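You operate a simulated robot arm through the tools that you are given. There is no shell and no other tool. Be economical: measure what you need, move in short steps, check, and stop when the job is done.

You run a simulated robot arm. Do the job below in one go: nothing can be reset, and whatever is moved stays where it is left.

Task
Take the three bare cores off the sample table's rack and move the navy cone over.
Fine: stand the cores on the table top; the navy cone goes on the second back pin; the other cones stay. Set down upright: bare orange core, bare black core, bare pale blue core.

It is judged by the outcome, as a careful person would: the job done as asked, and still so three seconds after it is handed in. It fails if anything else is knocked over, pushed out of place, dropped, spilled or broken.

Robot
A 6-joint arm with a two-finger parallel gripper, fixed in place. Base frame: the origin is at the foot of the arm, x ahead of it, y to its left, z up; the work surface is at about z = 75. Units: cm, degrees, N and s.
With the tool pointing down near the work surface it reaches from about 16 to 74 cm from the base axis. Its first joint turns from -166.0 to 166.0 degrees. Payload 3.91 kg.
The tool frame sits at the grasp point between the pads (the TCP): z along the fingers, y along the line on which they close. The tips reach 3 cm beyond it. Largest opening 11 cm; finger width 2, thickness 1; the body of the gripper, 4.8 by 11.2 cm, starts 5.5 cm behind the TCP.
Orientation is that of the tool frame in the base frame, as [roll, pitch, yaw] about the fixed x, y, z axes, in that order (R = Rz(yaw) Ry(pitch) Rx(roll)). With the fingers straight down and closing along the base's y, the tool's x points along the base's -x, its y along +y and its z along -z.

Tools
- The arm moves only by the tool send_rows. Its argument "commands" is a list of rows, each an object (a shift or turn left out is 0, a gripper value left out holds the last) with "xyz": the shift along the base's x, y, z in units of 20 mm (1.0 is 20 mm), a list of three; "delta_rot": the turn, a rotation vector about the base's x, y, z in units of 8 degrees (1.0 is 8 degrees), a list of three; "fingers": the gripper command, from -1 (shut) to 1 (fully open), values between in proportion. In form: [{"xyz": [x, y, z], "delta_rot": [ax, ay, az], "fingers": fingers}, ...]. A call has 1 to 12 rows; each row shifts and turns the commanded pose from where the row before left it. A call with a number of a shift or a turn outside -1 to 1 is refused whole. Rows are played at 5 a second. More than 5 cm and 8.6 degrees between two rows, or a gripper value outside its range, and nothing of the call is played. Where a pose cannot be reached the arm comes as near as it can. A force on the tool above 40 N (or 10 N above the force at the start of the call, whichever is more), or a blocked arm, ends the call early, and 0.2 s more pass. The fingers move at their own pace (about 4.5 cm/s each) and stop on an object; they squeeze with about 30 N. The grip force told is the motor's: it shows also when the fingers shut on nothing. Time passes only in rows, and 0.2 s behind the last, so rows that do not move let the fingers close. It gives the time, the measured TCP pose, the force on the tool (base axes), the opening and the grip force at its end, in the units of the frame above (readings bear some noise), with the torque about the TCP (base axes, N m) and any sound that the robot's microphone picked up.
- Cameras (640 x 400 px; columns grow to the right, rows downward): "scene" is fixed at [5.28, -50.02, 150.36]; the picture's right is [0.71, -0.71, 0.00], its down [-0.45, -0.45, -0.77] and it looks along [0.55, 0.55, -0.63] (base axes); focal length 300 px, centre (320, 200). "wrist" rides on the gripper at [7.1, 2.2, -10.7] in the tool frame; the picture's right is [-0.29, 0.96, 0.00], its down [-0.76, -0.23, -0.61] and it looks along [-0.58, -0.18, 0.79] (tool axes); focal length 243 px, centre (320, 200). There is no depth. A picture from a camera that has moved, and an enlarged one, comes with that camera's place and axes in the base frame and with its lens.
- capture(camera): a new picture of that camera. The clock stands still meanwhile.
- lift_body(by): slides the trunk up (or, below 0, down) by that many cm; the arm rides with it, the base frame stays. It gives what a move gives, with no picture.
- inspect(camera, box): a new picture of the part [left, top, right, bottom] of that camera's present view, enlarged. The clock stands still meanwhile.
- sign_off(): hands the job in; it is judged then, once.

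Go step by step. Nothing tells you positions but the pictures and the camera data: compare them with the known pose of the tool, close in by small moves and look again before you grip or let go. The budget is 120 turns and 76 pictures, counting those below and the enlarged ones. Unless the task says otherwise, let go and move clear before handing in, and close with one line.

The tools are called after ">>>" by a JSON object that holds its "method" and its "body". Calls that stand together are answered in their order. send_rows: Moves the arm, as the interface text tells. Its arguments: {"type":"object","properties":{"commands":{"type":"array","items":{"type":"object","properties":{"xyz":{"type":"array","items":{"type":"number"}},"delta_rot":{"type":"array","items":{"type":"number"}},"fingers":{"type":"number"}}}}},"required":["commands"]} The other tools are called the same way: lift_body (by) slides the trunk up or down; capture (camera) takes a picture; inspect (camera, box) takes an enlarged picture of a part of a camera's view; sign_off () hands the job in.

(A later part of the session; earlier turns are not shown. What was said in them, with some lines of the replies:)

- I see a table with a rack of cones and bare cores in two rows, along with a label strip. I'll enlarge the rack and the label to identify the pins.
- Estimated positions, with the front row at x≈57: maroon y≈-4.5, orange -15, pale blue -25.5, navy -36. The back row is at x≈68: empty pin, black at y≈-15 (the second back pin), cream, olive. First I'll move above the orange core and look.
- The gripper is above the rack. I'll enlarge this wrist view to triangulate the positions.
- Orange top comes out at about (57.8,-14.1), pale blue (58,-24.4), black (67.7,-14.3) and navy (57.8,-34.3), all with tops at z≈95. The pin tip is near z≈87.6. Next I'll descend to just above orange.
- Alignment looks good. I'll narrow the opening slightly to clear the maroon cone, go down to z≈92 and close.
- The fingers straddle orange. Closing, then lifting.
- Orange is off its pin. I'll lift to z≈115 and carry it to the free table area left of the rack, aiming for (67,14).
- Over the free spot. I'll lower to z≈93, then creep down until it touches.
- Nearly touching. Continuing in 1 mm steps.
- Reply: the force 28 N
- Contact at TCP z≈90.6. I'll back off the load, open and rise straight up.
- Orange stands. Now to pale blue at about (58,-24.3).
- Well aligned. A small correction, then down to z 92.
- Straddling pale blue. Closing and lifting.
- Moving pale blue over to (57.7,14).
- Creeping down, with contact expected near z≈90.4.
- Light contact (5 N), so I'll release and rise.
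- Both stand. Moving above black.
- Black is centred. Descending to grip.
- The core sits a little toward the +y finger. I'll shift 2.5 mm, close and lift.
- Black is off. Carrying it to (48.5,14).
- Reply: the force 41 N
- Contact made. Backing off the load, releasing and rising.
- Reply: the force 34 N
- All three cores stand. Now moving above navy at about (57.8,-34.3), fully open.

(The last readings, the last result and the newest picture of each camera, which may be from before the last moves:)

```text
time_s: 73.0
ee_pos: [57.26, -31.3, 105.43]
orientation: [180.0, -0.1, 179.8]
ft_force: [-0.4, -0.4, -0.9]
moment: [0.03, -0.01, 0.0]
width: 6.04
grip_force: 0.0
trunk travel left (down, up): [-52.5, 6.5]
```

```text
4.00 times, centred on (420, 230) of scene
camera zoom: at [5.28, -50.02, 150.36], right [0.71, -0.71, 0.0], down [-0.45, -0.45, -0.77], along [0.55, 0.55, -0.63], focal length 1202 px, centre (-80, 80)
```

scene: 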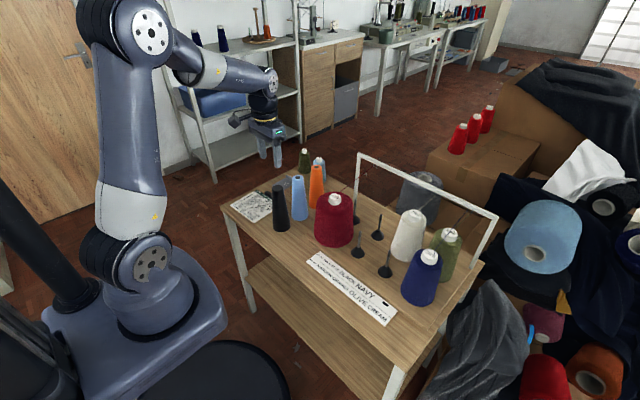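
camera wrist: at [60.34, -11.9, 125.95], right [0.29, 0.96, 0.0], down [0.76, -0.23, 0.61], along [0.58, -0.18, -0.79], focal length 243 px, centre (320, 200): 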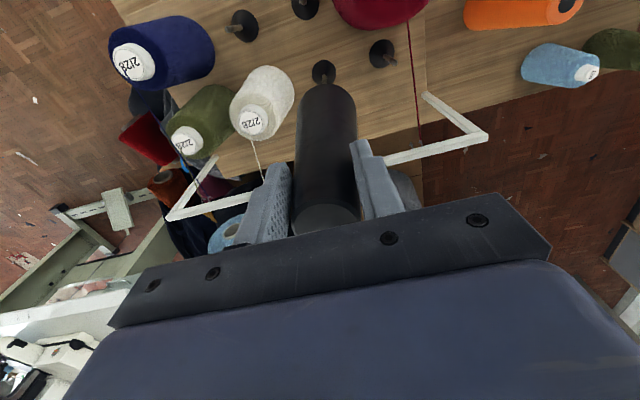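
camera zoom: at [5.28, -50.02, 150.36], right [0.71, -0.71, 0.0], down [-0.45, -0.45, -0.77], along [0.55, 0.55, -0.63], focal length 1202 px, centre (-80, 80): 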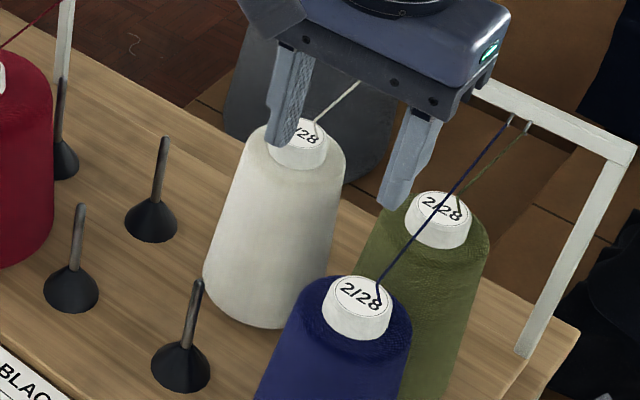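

Navy nose is at about (57.8,-34.6), and its thread runs straight back along +x between where the fingers will go. Fine-positioning with the gripper open.

>>> {"method": "send_rows", "body": {"commands": [{"xyz": [0.1, -0.8, 0], "fingers": 1}, {"xyz": [0.15, -0.8, 0]}, {}, {"xyz": [0, 0, -1]}, {"xyz": [0, 0, -1]}, {"xyz": [0, 0, -1]}, {}]}}

>>> {"method": "inspect", "body": {"camera": "wrist", "box": [120, 50, 520, 300]}}

>>> {"method": "inspect", "body": {"camera": "scene", "box": [340, 180, 500, 280]}}

```text
time_s: 74.6
ee_pos: [57.65, -34.52, 99.37]
orientation: [180.0, 0.0, 179.9]
ft_force: [0.8, 0.0, -0.1]
moment: [-0.01, -0.02, 0.03]
width: 10.98
grip_force: 0.1
trunk travel left (down, up): [-52.5, 6.5]
```

```text
1.60 times, centred on (320, 175) of wrist
camera zoom: at [50.29, -32.5, 110.06], right [0.29, 0.96, 0.0], down [0.76, -0.23, 0.61], along [0.58, -0.18, -0.79], focal length 388 px, centre (320, 240)
```

zoom: 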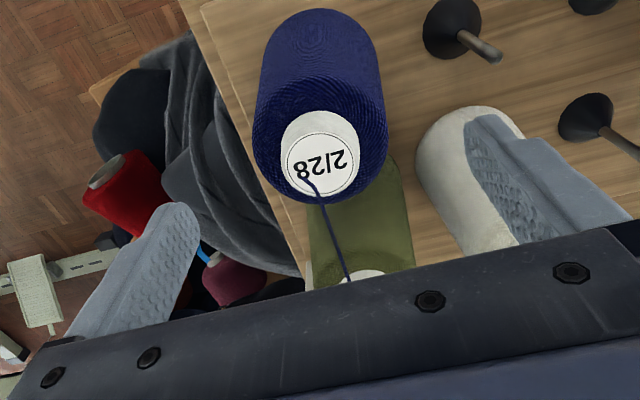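

```text
4.00 times, centred on (420, 230) of scene
camera zoom: at [5.28, -50.02, 150.36], right [0.71, -0.71, 0.0], down [-0.45, -0.45, -0.77], along [0.55, 0.55, -0.63], focal length 1202 px, centre (-80, 80)
```

zoom: 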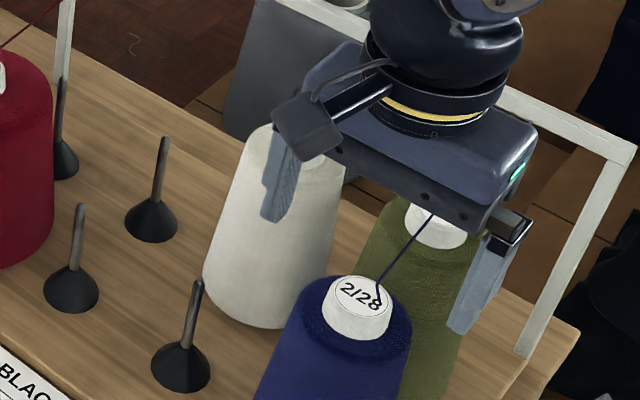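

Centred. Lowering to z≈90.5.

>>> {"method": "send_rows", "body": {"commands": [{"xyz": [0.05, 0, -0.7]}, {"xyz": [0, 0, -0.7]}, {"xyz": [0, 0, -0.7]}, {"xyz": [0, 0, -0.7]}, {"xyz": [0, 0, -0.6]}, {"xyz": [0, 0, -0.6]}, {"xyz": [0, 0, -0.45]}, {}]}}

>>> {"method": "inspect", "body": {"camera": "wrist", "box": [120, 50, 520, 300]}}

>>> {"method": "inspect", "body": {"camera": "scene", "box": [340, 200, 500, 300]}}

```text
time_s: 76.4
ee_pos: [57.83, -34.75, 90.56]
orientation: [180.0, 0.1, 180.0]
ft_force: [-0.5, -0.3, -0.2]
moment: [0.0, -0.01, -0.01]
width: 11.04
grip_force: 0.0
trunk travel left (down, up): [-52.5, 6.5]
```

```text
1.60 times, centred on (320, 175) of wrist
camera zoom: at [50.42, -32.58, 101.23], right [0.29, 0.96, 0.0], down [0.76, -0.23, 0.61], along [0.58, -0.18, -0.79], focal length 388 px, centre (320, 240)
```

zoom: 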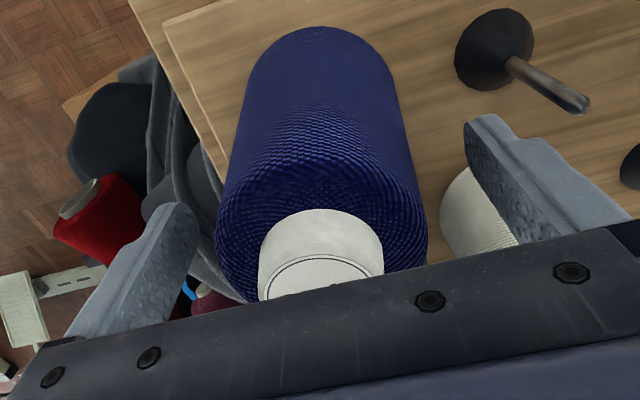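

```text
4.00 times, centred on (420, 250) of scene
camera zoom: at [5.28, -50.02, 150.36], right [0.71, -0.71, 0.0], down [-0.45, -0.45, -0.77], along [0.55, 0.55, -0.63], focal length 1202 px, centre (-80, 0)
```

zoom: 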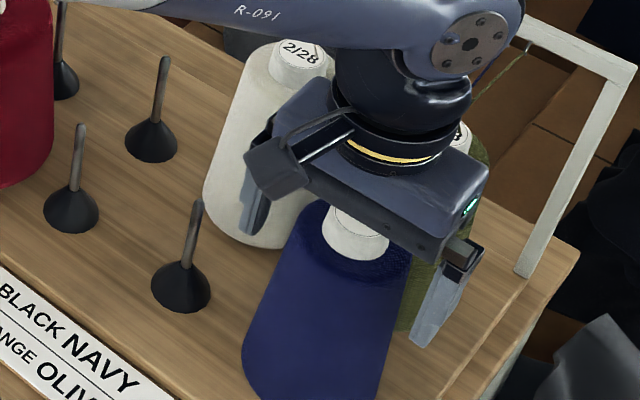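

Straddling navy with even gaps. Closing, then a small lift to test the grip.

>>> {"method": "send_rows", "body": {"commands": [{"fingers": -1}, {}, {}, {}, {"xyz": [0, 0, 0.2]}, {"xyz": [0, 0, 0.4]}, {"xyz": [0, 0, 0.4]}, {}]}}

>>> {"method": "inspect", "body": {"camera": "scene", "box": [340, 200, 500, 300]}}

```text
time_s: 78.2
ee_pos: [57.86, -34.53, 92.5]
orientation: [-180.0, 0.0, 179.9]
ft_force: [1.1, 0.7, -2.8]
moment: [-0.02, 0.02, 0.01]
width: 7.52
grip_force: 30.8
trunk travel left (down, up): [-52.5, 6.5]
```

```text
4.00 times, centred on (420, 250) of scene
camera zoom: at [5.28, -50.02, 150.36], right [0.71, -0.71, 0.0], down [-0.45, -0.45, -0.77], along [0.55, 0.55, -0.63], focal length 1202 px, centre (-80, 0)
```

zoom: 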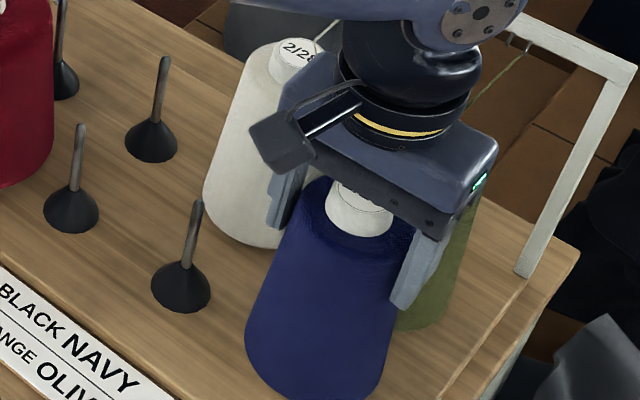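

Grip holds. Lifting to z≈116.

>>> {"method": "send_rows", "body": {"commands": [{"xyz": [0, 0, 0.8]}, {"xyz": [0, 0, 1]}, {"xyz": [0, 0, 1]}, {"xyz": [0, 0, 1]}, {"xyz": [0, 0, 1]}, {"xyz": [0, 0, 1]}, {"xyz": [0, 0, 1]}, {"xyz": [0, 0, 1]}, {"xyz": [0, 0, 1]}, {"xyz": [0, 0, 1]}, {"xyz": [0, 0, 1]}, {"xyz": [0, 0, 1]}]}}

>>> {"method": "capture", "body": {"camera": "scene"}}

>>> {"method": "capture", "body": {"camera": "wrist"}}

```text
time_s: 80.8
ee_pos: [57.85, -34.42, 116.26]
orientation: [-179.9, 0.0, 179.8]
ft_force: [-0.9, -0.4, -2.9]
moment: [0.0, -0.02, -0.01]
width: 7.53
grip_force: 30.1
trunk travel left (down, up): [-52.5, 6.5]
```

```text
36 pictures are left
```

scene: 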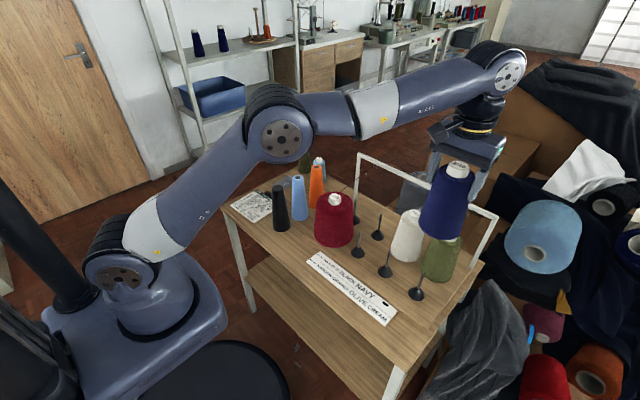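

```text
35 pictures are left
camera wrist: at [50.51, -32.37, 126.8], right [0.29, 0.96, 0.0], down [0.76, -0.23, 0.61], along [0.58, -0.18, -0.79], focal length 243 px, centre (320, 200)
```

wrist: 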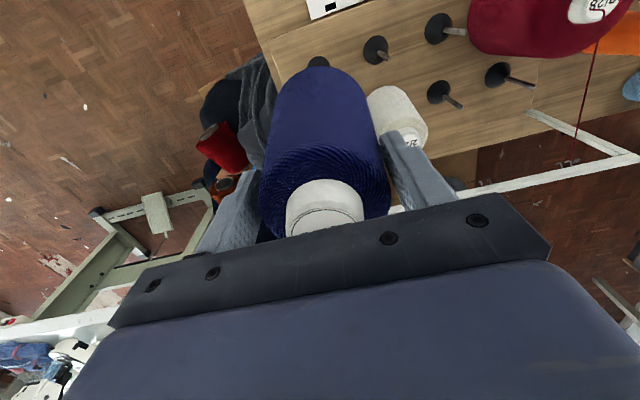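

Navy hangs upright and the back second pin is clear, offset from navy's old pin by about (+10.3,+20.5). Carrying it over.

>>> {"method": "send_rows", "body": {"commands": [{"xyz": [0, 0.55, 0]}, {"xyz": [0.515, 0.97, 0]}, {"xyz": [0.515, 0.97, 0]}, {"xyz": [0.515, 0.97, 0]}, {"xyz": [0.515, 0.97, 0]}, {"xyz": [0.515, 0.97, 0]}, {"xyz": [0.515, 0.97, 0]}, {"xyz": [0.515, 0.97, 0]}, {"xyz": [0.515, 0.97, 0]}, {"xyz": [0.515, 0.97, 0]}, {"xyz": [0.515, 0.97, 0]}, {}]}}

>>> {"method": "send_rows", "body": {"commands": [{"xyz": [0, 0, -1]}, {"xyz": [0, 0, -1]}, {"xyz": [0, 0, -1]}, {"xyz": [0, 0, -1]}, {}]}}

>>> {"method": "inspect", "body": {"camera": "scene", "box": [310, 140, 470, 240]}}

>>> {"method": "capture", "body": {"camera": "wrist"}}

```text
time_s: 83.4
ee_pos: [68.1, -14.0, 116.28]
orientation: [-180.0, -0.1, 180.0]
ft_force: [0.3, 0.8, -3.5]
moment: [0.02, -0.01, 0.03]
width: 7.54
grip_force: 29.6
trunk travel left (down, up): [-52.5, 6.5]
```

```text
time_s: 84.6
ee_pos: [68.13, -14.09, 108.23]
orientation: [180.0, 0.0, 179.9]
ft_force: [-0.2, 0.0, -1.8]
moment: [0.01, 0.03, 0.01]
width: 7.48
grip_force: 30.1
trunk travel left (down, up): [-52.5, 6.5]
```

```text
4.00 times, centred on (390, 190) of scene
camera zoom: at [5.28, -50.02, 150.36], right [0.71, -0.71, 0.0], down [-0.45, -0.45, -0.77], along [0.55, 0.55, -0.63], focal length 1202 px, centre (40, 240)
```

zoom: 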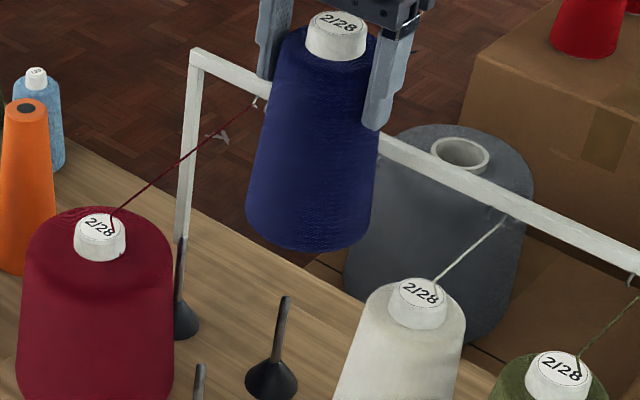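

```text
33 pictures are left
camera wrist: at [60.94, -12.01, 118.88], right [0.29, 0.96, 0.0], down [0.76, -0.23, 0.61], along [0.58, -0.18, -0.79], focal length 243 px, centre (320, 200)
```

wrist: 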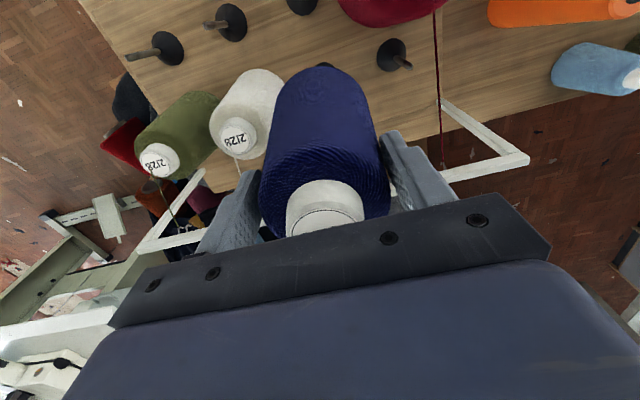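

The nose axis lines up with the pin to within about 1–2 mm. Lowering in steps and watching the force.

>>> {"method": "send_rows", "body": {"commands": [{"xyz": [-0.03, 0.04, -0.8]}, {"xyz": [0, 0, -0.8]}, {"xyz": [0, 0, -0.8]}, {"xyz": [0, 0, -0.6]}, {"xyz": [0, 0, -0.4]}, {"xyz": [0, 0, -0.4]}, {"xyz": [0, 0, -0.4]}, {}]}}

>>> {"method": "inspect", "body": {"camera": "scene", "box": [310, 150, 470, 250]}}

```text
time_s: 86.4
ee_pos: [68.1, -13.98, 99.67]
orientation: [-179.9, -0.1, 180.0]
ft_force: [-0.4, 0.5, -2.4]
moment: [-0.03, 0.04, 0.02]
width: 7.49
grip_force: 29.9
trunk travel left (down, up): [-52.5, 6.5]
```

```text
4.00 times, centred on (390, 200) of scene
camera zoom: at [5.28, -50.02, 150.36], right [0.71, -0.71, 0.0], down [-0.45, -0.45, -0.77], along [0.55, 0.55, -0.63], focal length 1202 px, centre (40, 200)
```

zoom: 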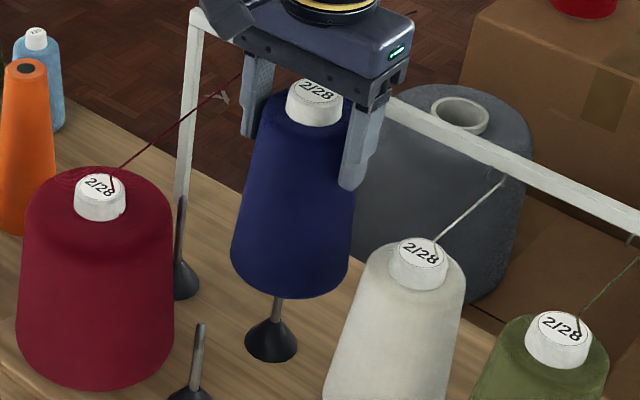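

The pin appears to be entering the cone's bottom with no side force. Continuing down.

>>> {"method": "send_rows", "body": {"commands": [{"xyz": [0, 0, -0.4]}, {"xyz": [0, 0, -0.4]}, {"xyz": [0, 0, -0.4]}, {"xyz": [0, 0, -0.4]}, {"xyz": [0, 0, -0.4]}, {"xyz": [0, 0, -0.4]}, {"xyz": [0, 0, -0.4]}, {"xyz": [0, 0, -0.4]}, {"xyz": [0, 0, -0.4]}, {}]}}

>>> {"method": "inspect", "body": {"camera": "scene", "box": [310, 150, 470, 250]}}

```text
time_s: 88.6
ee_pos: [68.11, -13.95, 92.52]
orientation: [180.0, 0.0, 179.9]
ft_force: [-0.2, 0.1, -2.4]
moment: [-0.02, 0.0, -0.05]
width: 7.49
grip_force: 29.9
trunk travel left (down, up): [-52.5, 6.5]
```

```text
4.00 times, centred on (390, 200) of scene
camera zoom: at [5.28, -50.02, 150.36], right [0.71, -0.71, 0.0], down [-0.45, -0.45, -0.77], along [0.55, 0.55, -0.63], focal length 1202 px, centre (40, 200)
```

zoom: 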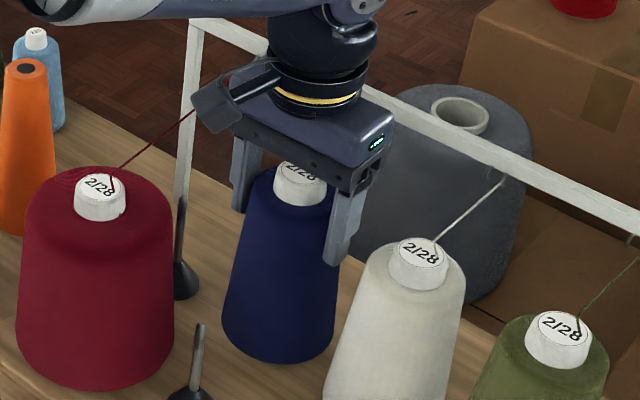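

Clean so far. Last 2 cm in small steps.

>>> {"method": "send_rows", "body": {"commands": [{"xyz": [0, 0, -0.2]}, {"xyz": [0, 0, -0.2]}, {"xyz": [0, 0, -0.2]}, {"xyz": [0, 0, -0.12]}, {"xyz": [0, 0, -0.1]}, {}]}}

```text
time_s: 90.0
ee_pos: [68.13, -13.92, 90.89]
orientation: [-179.9, 0.1, 179.9]
ft_force: [1.4, 2.1, 2.3]
moment: [0.48, -0.36, 0.01]
width: 7.49
grip_force: 30.2
trunk travel left (down, up): [-52.5, 6.5]
```

>>> {"method": "send_rows", "body": {"commands": [{"xyz": [0, 0, -0.06]}, {"xyz": [0, 0, -0.06]}, {}]}}

>>> {"method": "inspect", "body": {"camera": "scene", "box": [310, 150, 470, 250]}}

```text
time_s: 90.8
ee_pos: [68.18, -13.91, 90.77]
orientation: [179.9, 0.3, 179.9]
ft_force: [5.1, 6.4, 8.6]
moment: [1.17, -0.92, 0.04]
width: 7.46
grip_force: 30.2
trunk travel left (down, up): [-52.5, 6.5]
```

```text
4.00 times, centred on (390, 200) of scene
camera zoom: at [5.28, -50.02, 150.36], right [0.71, -0.71, 0.0], down [-0.45, -0.45, -0.77], along [0.55, 0.55, -0.63], focal length 1202 px, centre (40, 200)
```

zoom: 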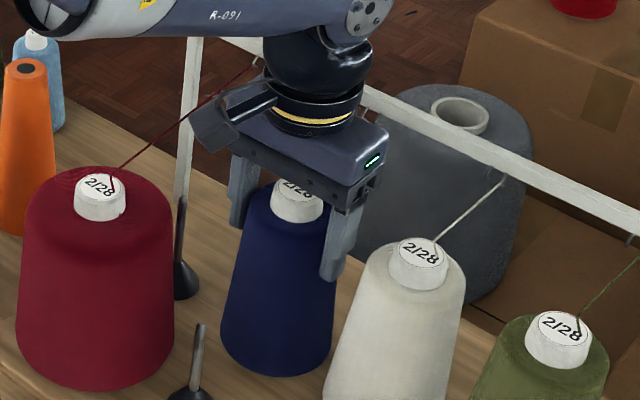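

The lateral force (+x,+y) says the cone should shift slightly that way. I'll comply by about 1.5 mm and recheck.

>>> {"method": "send_rows", "body": {"commands": [{"xyz": [0.06, 0.08, 0]}, {}]}}

>>> {"method": "send_rows", "body": {"commands": [{"xyz": [0, 0, -0.06]}, {}]}}

```text
time_s: 91.4
ee_pos: [68.16, -13.82, 90.75]
orientation: [-179.8, -0.1, 180.0]
ft_force: [4.4, 3.4, 5.5]
moment: [0.55, -0.44, 0.05]
width: 7.46
grip_force: 29.9
trunk travel left (down, up): [-52.5, 6.5]
```

```text
time_s: 92.0
ee_pos: [68.14, -13.84, 90.62]
orientation: [-179.9, 0.1, 179.9]
ft_force: [0.4, 0.9, 14.6]
moment: [0.28, 0.14, 0.12]
width: 7.47
grip_force: 30.0
trunk travel left (down, up): [-52.5, 6.5]
```

Now it's a purely vertical load, so navy is seated. Opening to about 9 cm (staying clear of cream) and rising.

>>> {"method": "send_rows", "body": {"commands": [{"fingers": 0.62}, {}, {}, {"xyz": [0, 0, 0.4]}, {"xyz": [0, 0, 0.7]}, {"xyz": [0, 0, 1]}, {"xyz": [0, 0, 1]}, {"xyz": [0, 0, 1]}, {"xyz": [0, 0, 1]}, {"xyz": [0, 0, 1]}, {"xyz": [0, 0, 1]}, {"xyz": [0, 0, 1]}]}}

>>> {"method": "send_rows", "body": {"commands": [{"xyz": [-1, 0, 1]}, {"xyz": [-1, 0, 1]}, {"xyz": [-1, 0, 1]}, {"xyz": [-1, 0, 1]}, {"xyz": [-1, 0, 0]}, {"xyz": [-1, 0, 0]}, {"xyz": [-1, 0, 0]}, {"xyz": [-1, 0, 0]}, {"xyz": [-1, 0, 0]}, {"xyz": [-1, 0, 0]}, {}, {}]}}

>>> {"method": "capture", "body": {"camera": "scene"}}

>>> {"method": "inspect", "body": {"camera": "scene", "box": [240, 140, 480, 290]}}

>>> {"method": "capture", "body": {"camera": "wrist"}}

```text
time_s: 94.6
ee_pos: [68.18, -13.66, 106.8]
orientation: [-180.0, 0.0, 180.0]
ft_force: [-0.1, -0.2, -0.8]
moment: [-0.03, 0.0, 0.01]
width: 8.93
grip_force: 0.0
trunk travel left (down, up): [-52.5, 6.5]
```

```text
time_s: 97.2
ee_pos: [48.22, -13.82, 114.75]
orientation: [-180.0, 0.1, 179.9]
ft_force: [0.4, 0.0, 0.2]
moment: [-0.02, 0.02, -0.03]
width: 8.9
grip_force: 0.0
trunk travel left (down, up): [-52.5, 6.5]
```

```text
29 pictures are left
```

scene: 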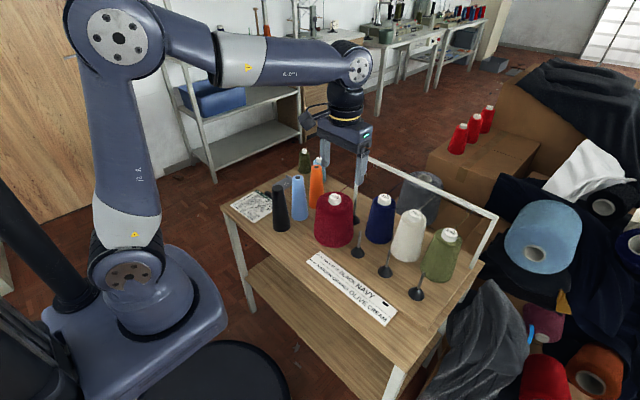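

```text
2.67 times, centred on (360, 215) of scene
camera zoom: at [5.28, -50.02, 150.36], right [0.71, -0.71, 0.0], down [-0.45, -0.45, -0.77], along [0.55, 0.55, -0.63], focal length 801 px, centre (213, 160)
```

zoom: 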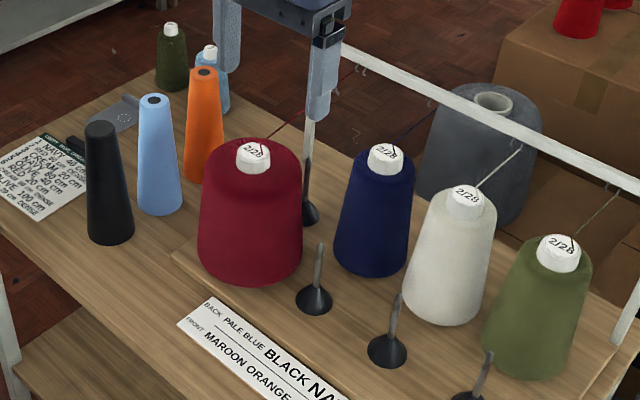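

```text
27 pictures are left
camera wrist: at [40.8, -11.71, 125.38], right [0.29, 0.96, 0.0], down [0.76, -0.23, 0.61], along [0.58, -0.18, -0.79], focal length 243 px, centre (320, 200)
```

wrist: 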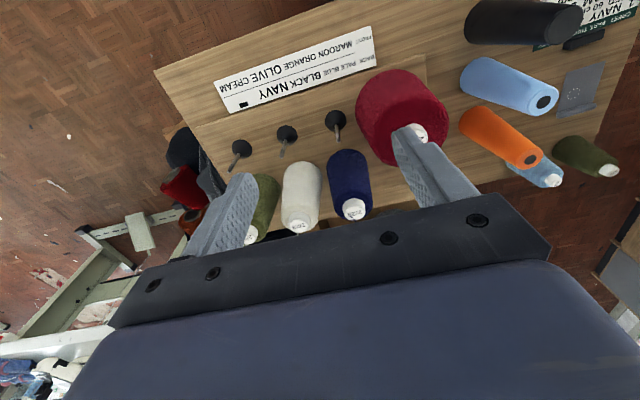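

The three cores stand upright on the table, navy sits upright on the second back pin, the other cones look undisturbed, and the gripper is clear. Handing in.

>>> {"method": "sign_off", "body": {}}

```text
The job is handed in.
```

The bare orange, black and pale blue cores are standing upright on the table top, the navy cone is on the second back pin, and the other cones are where they were.
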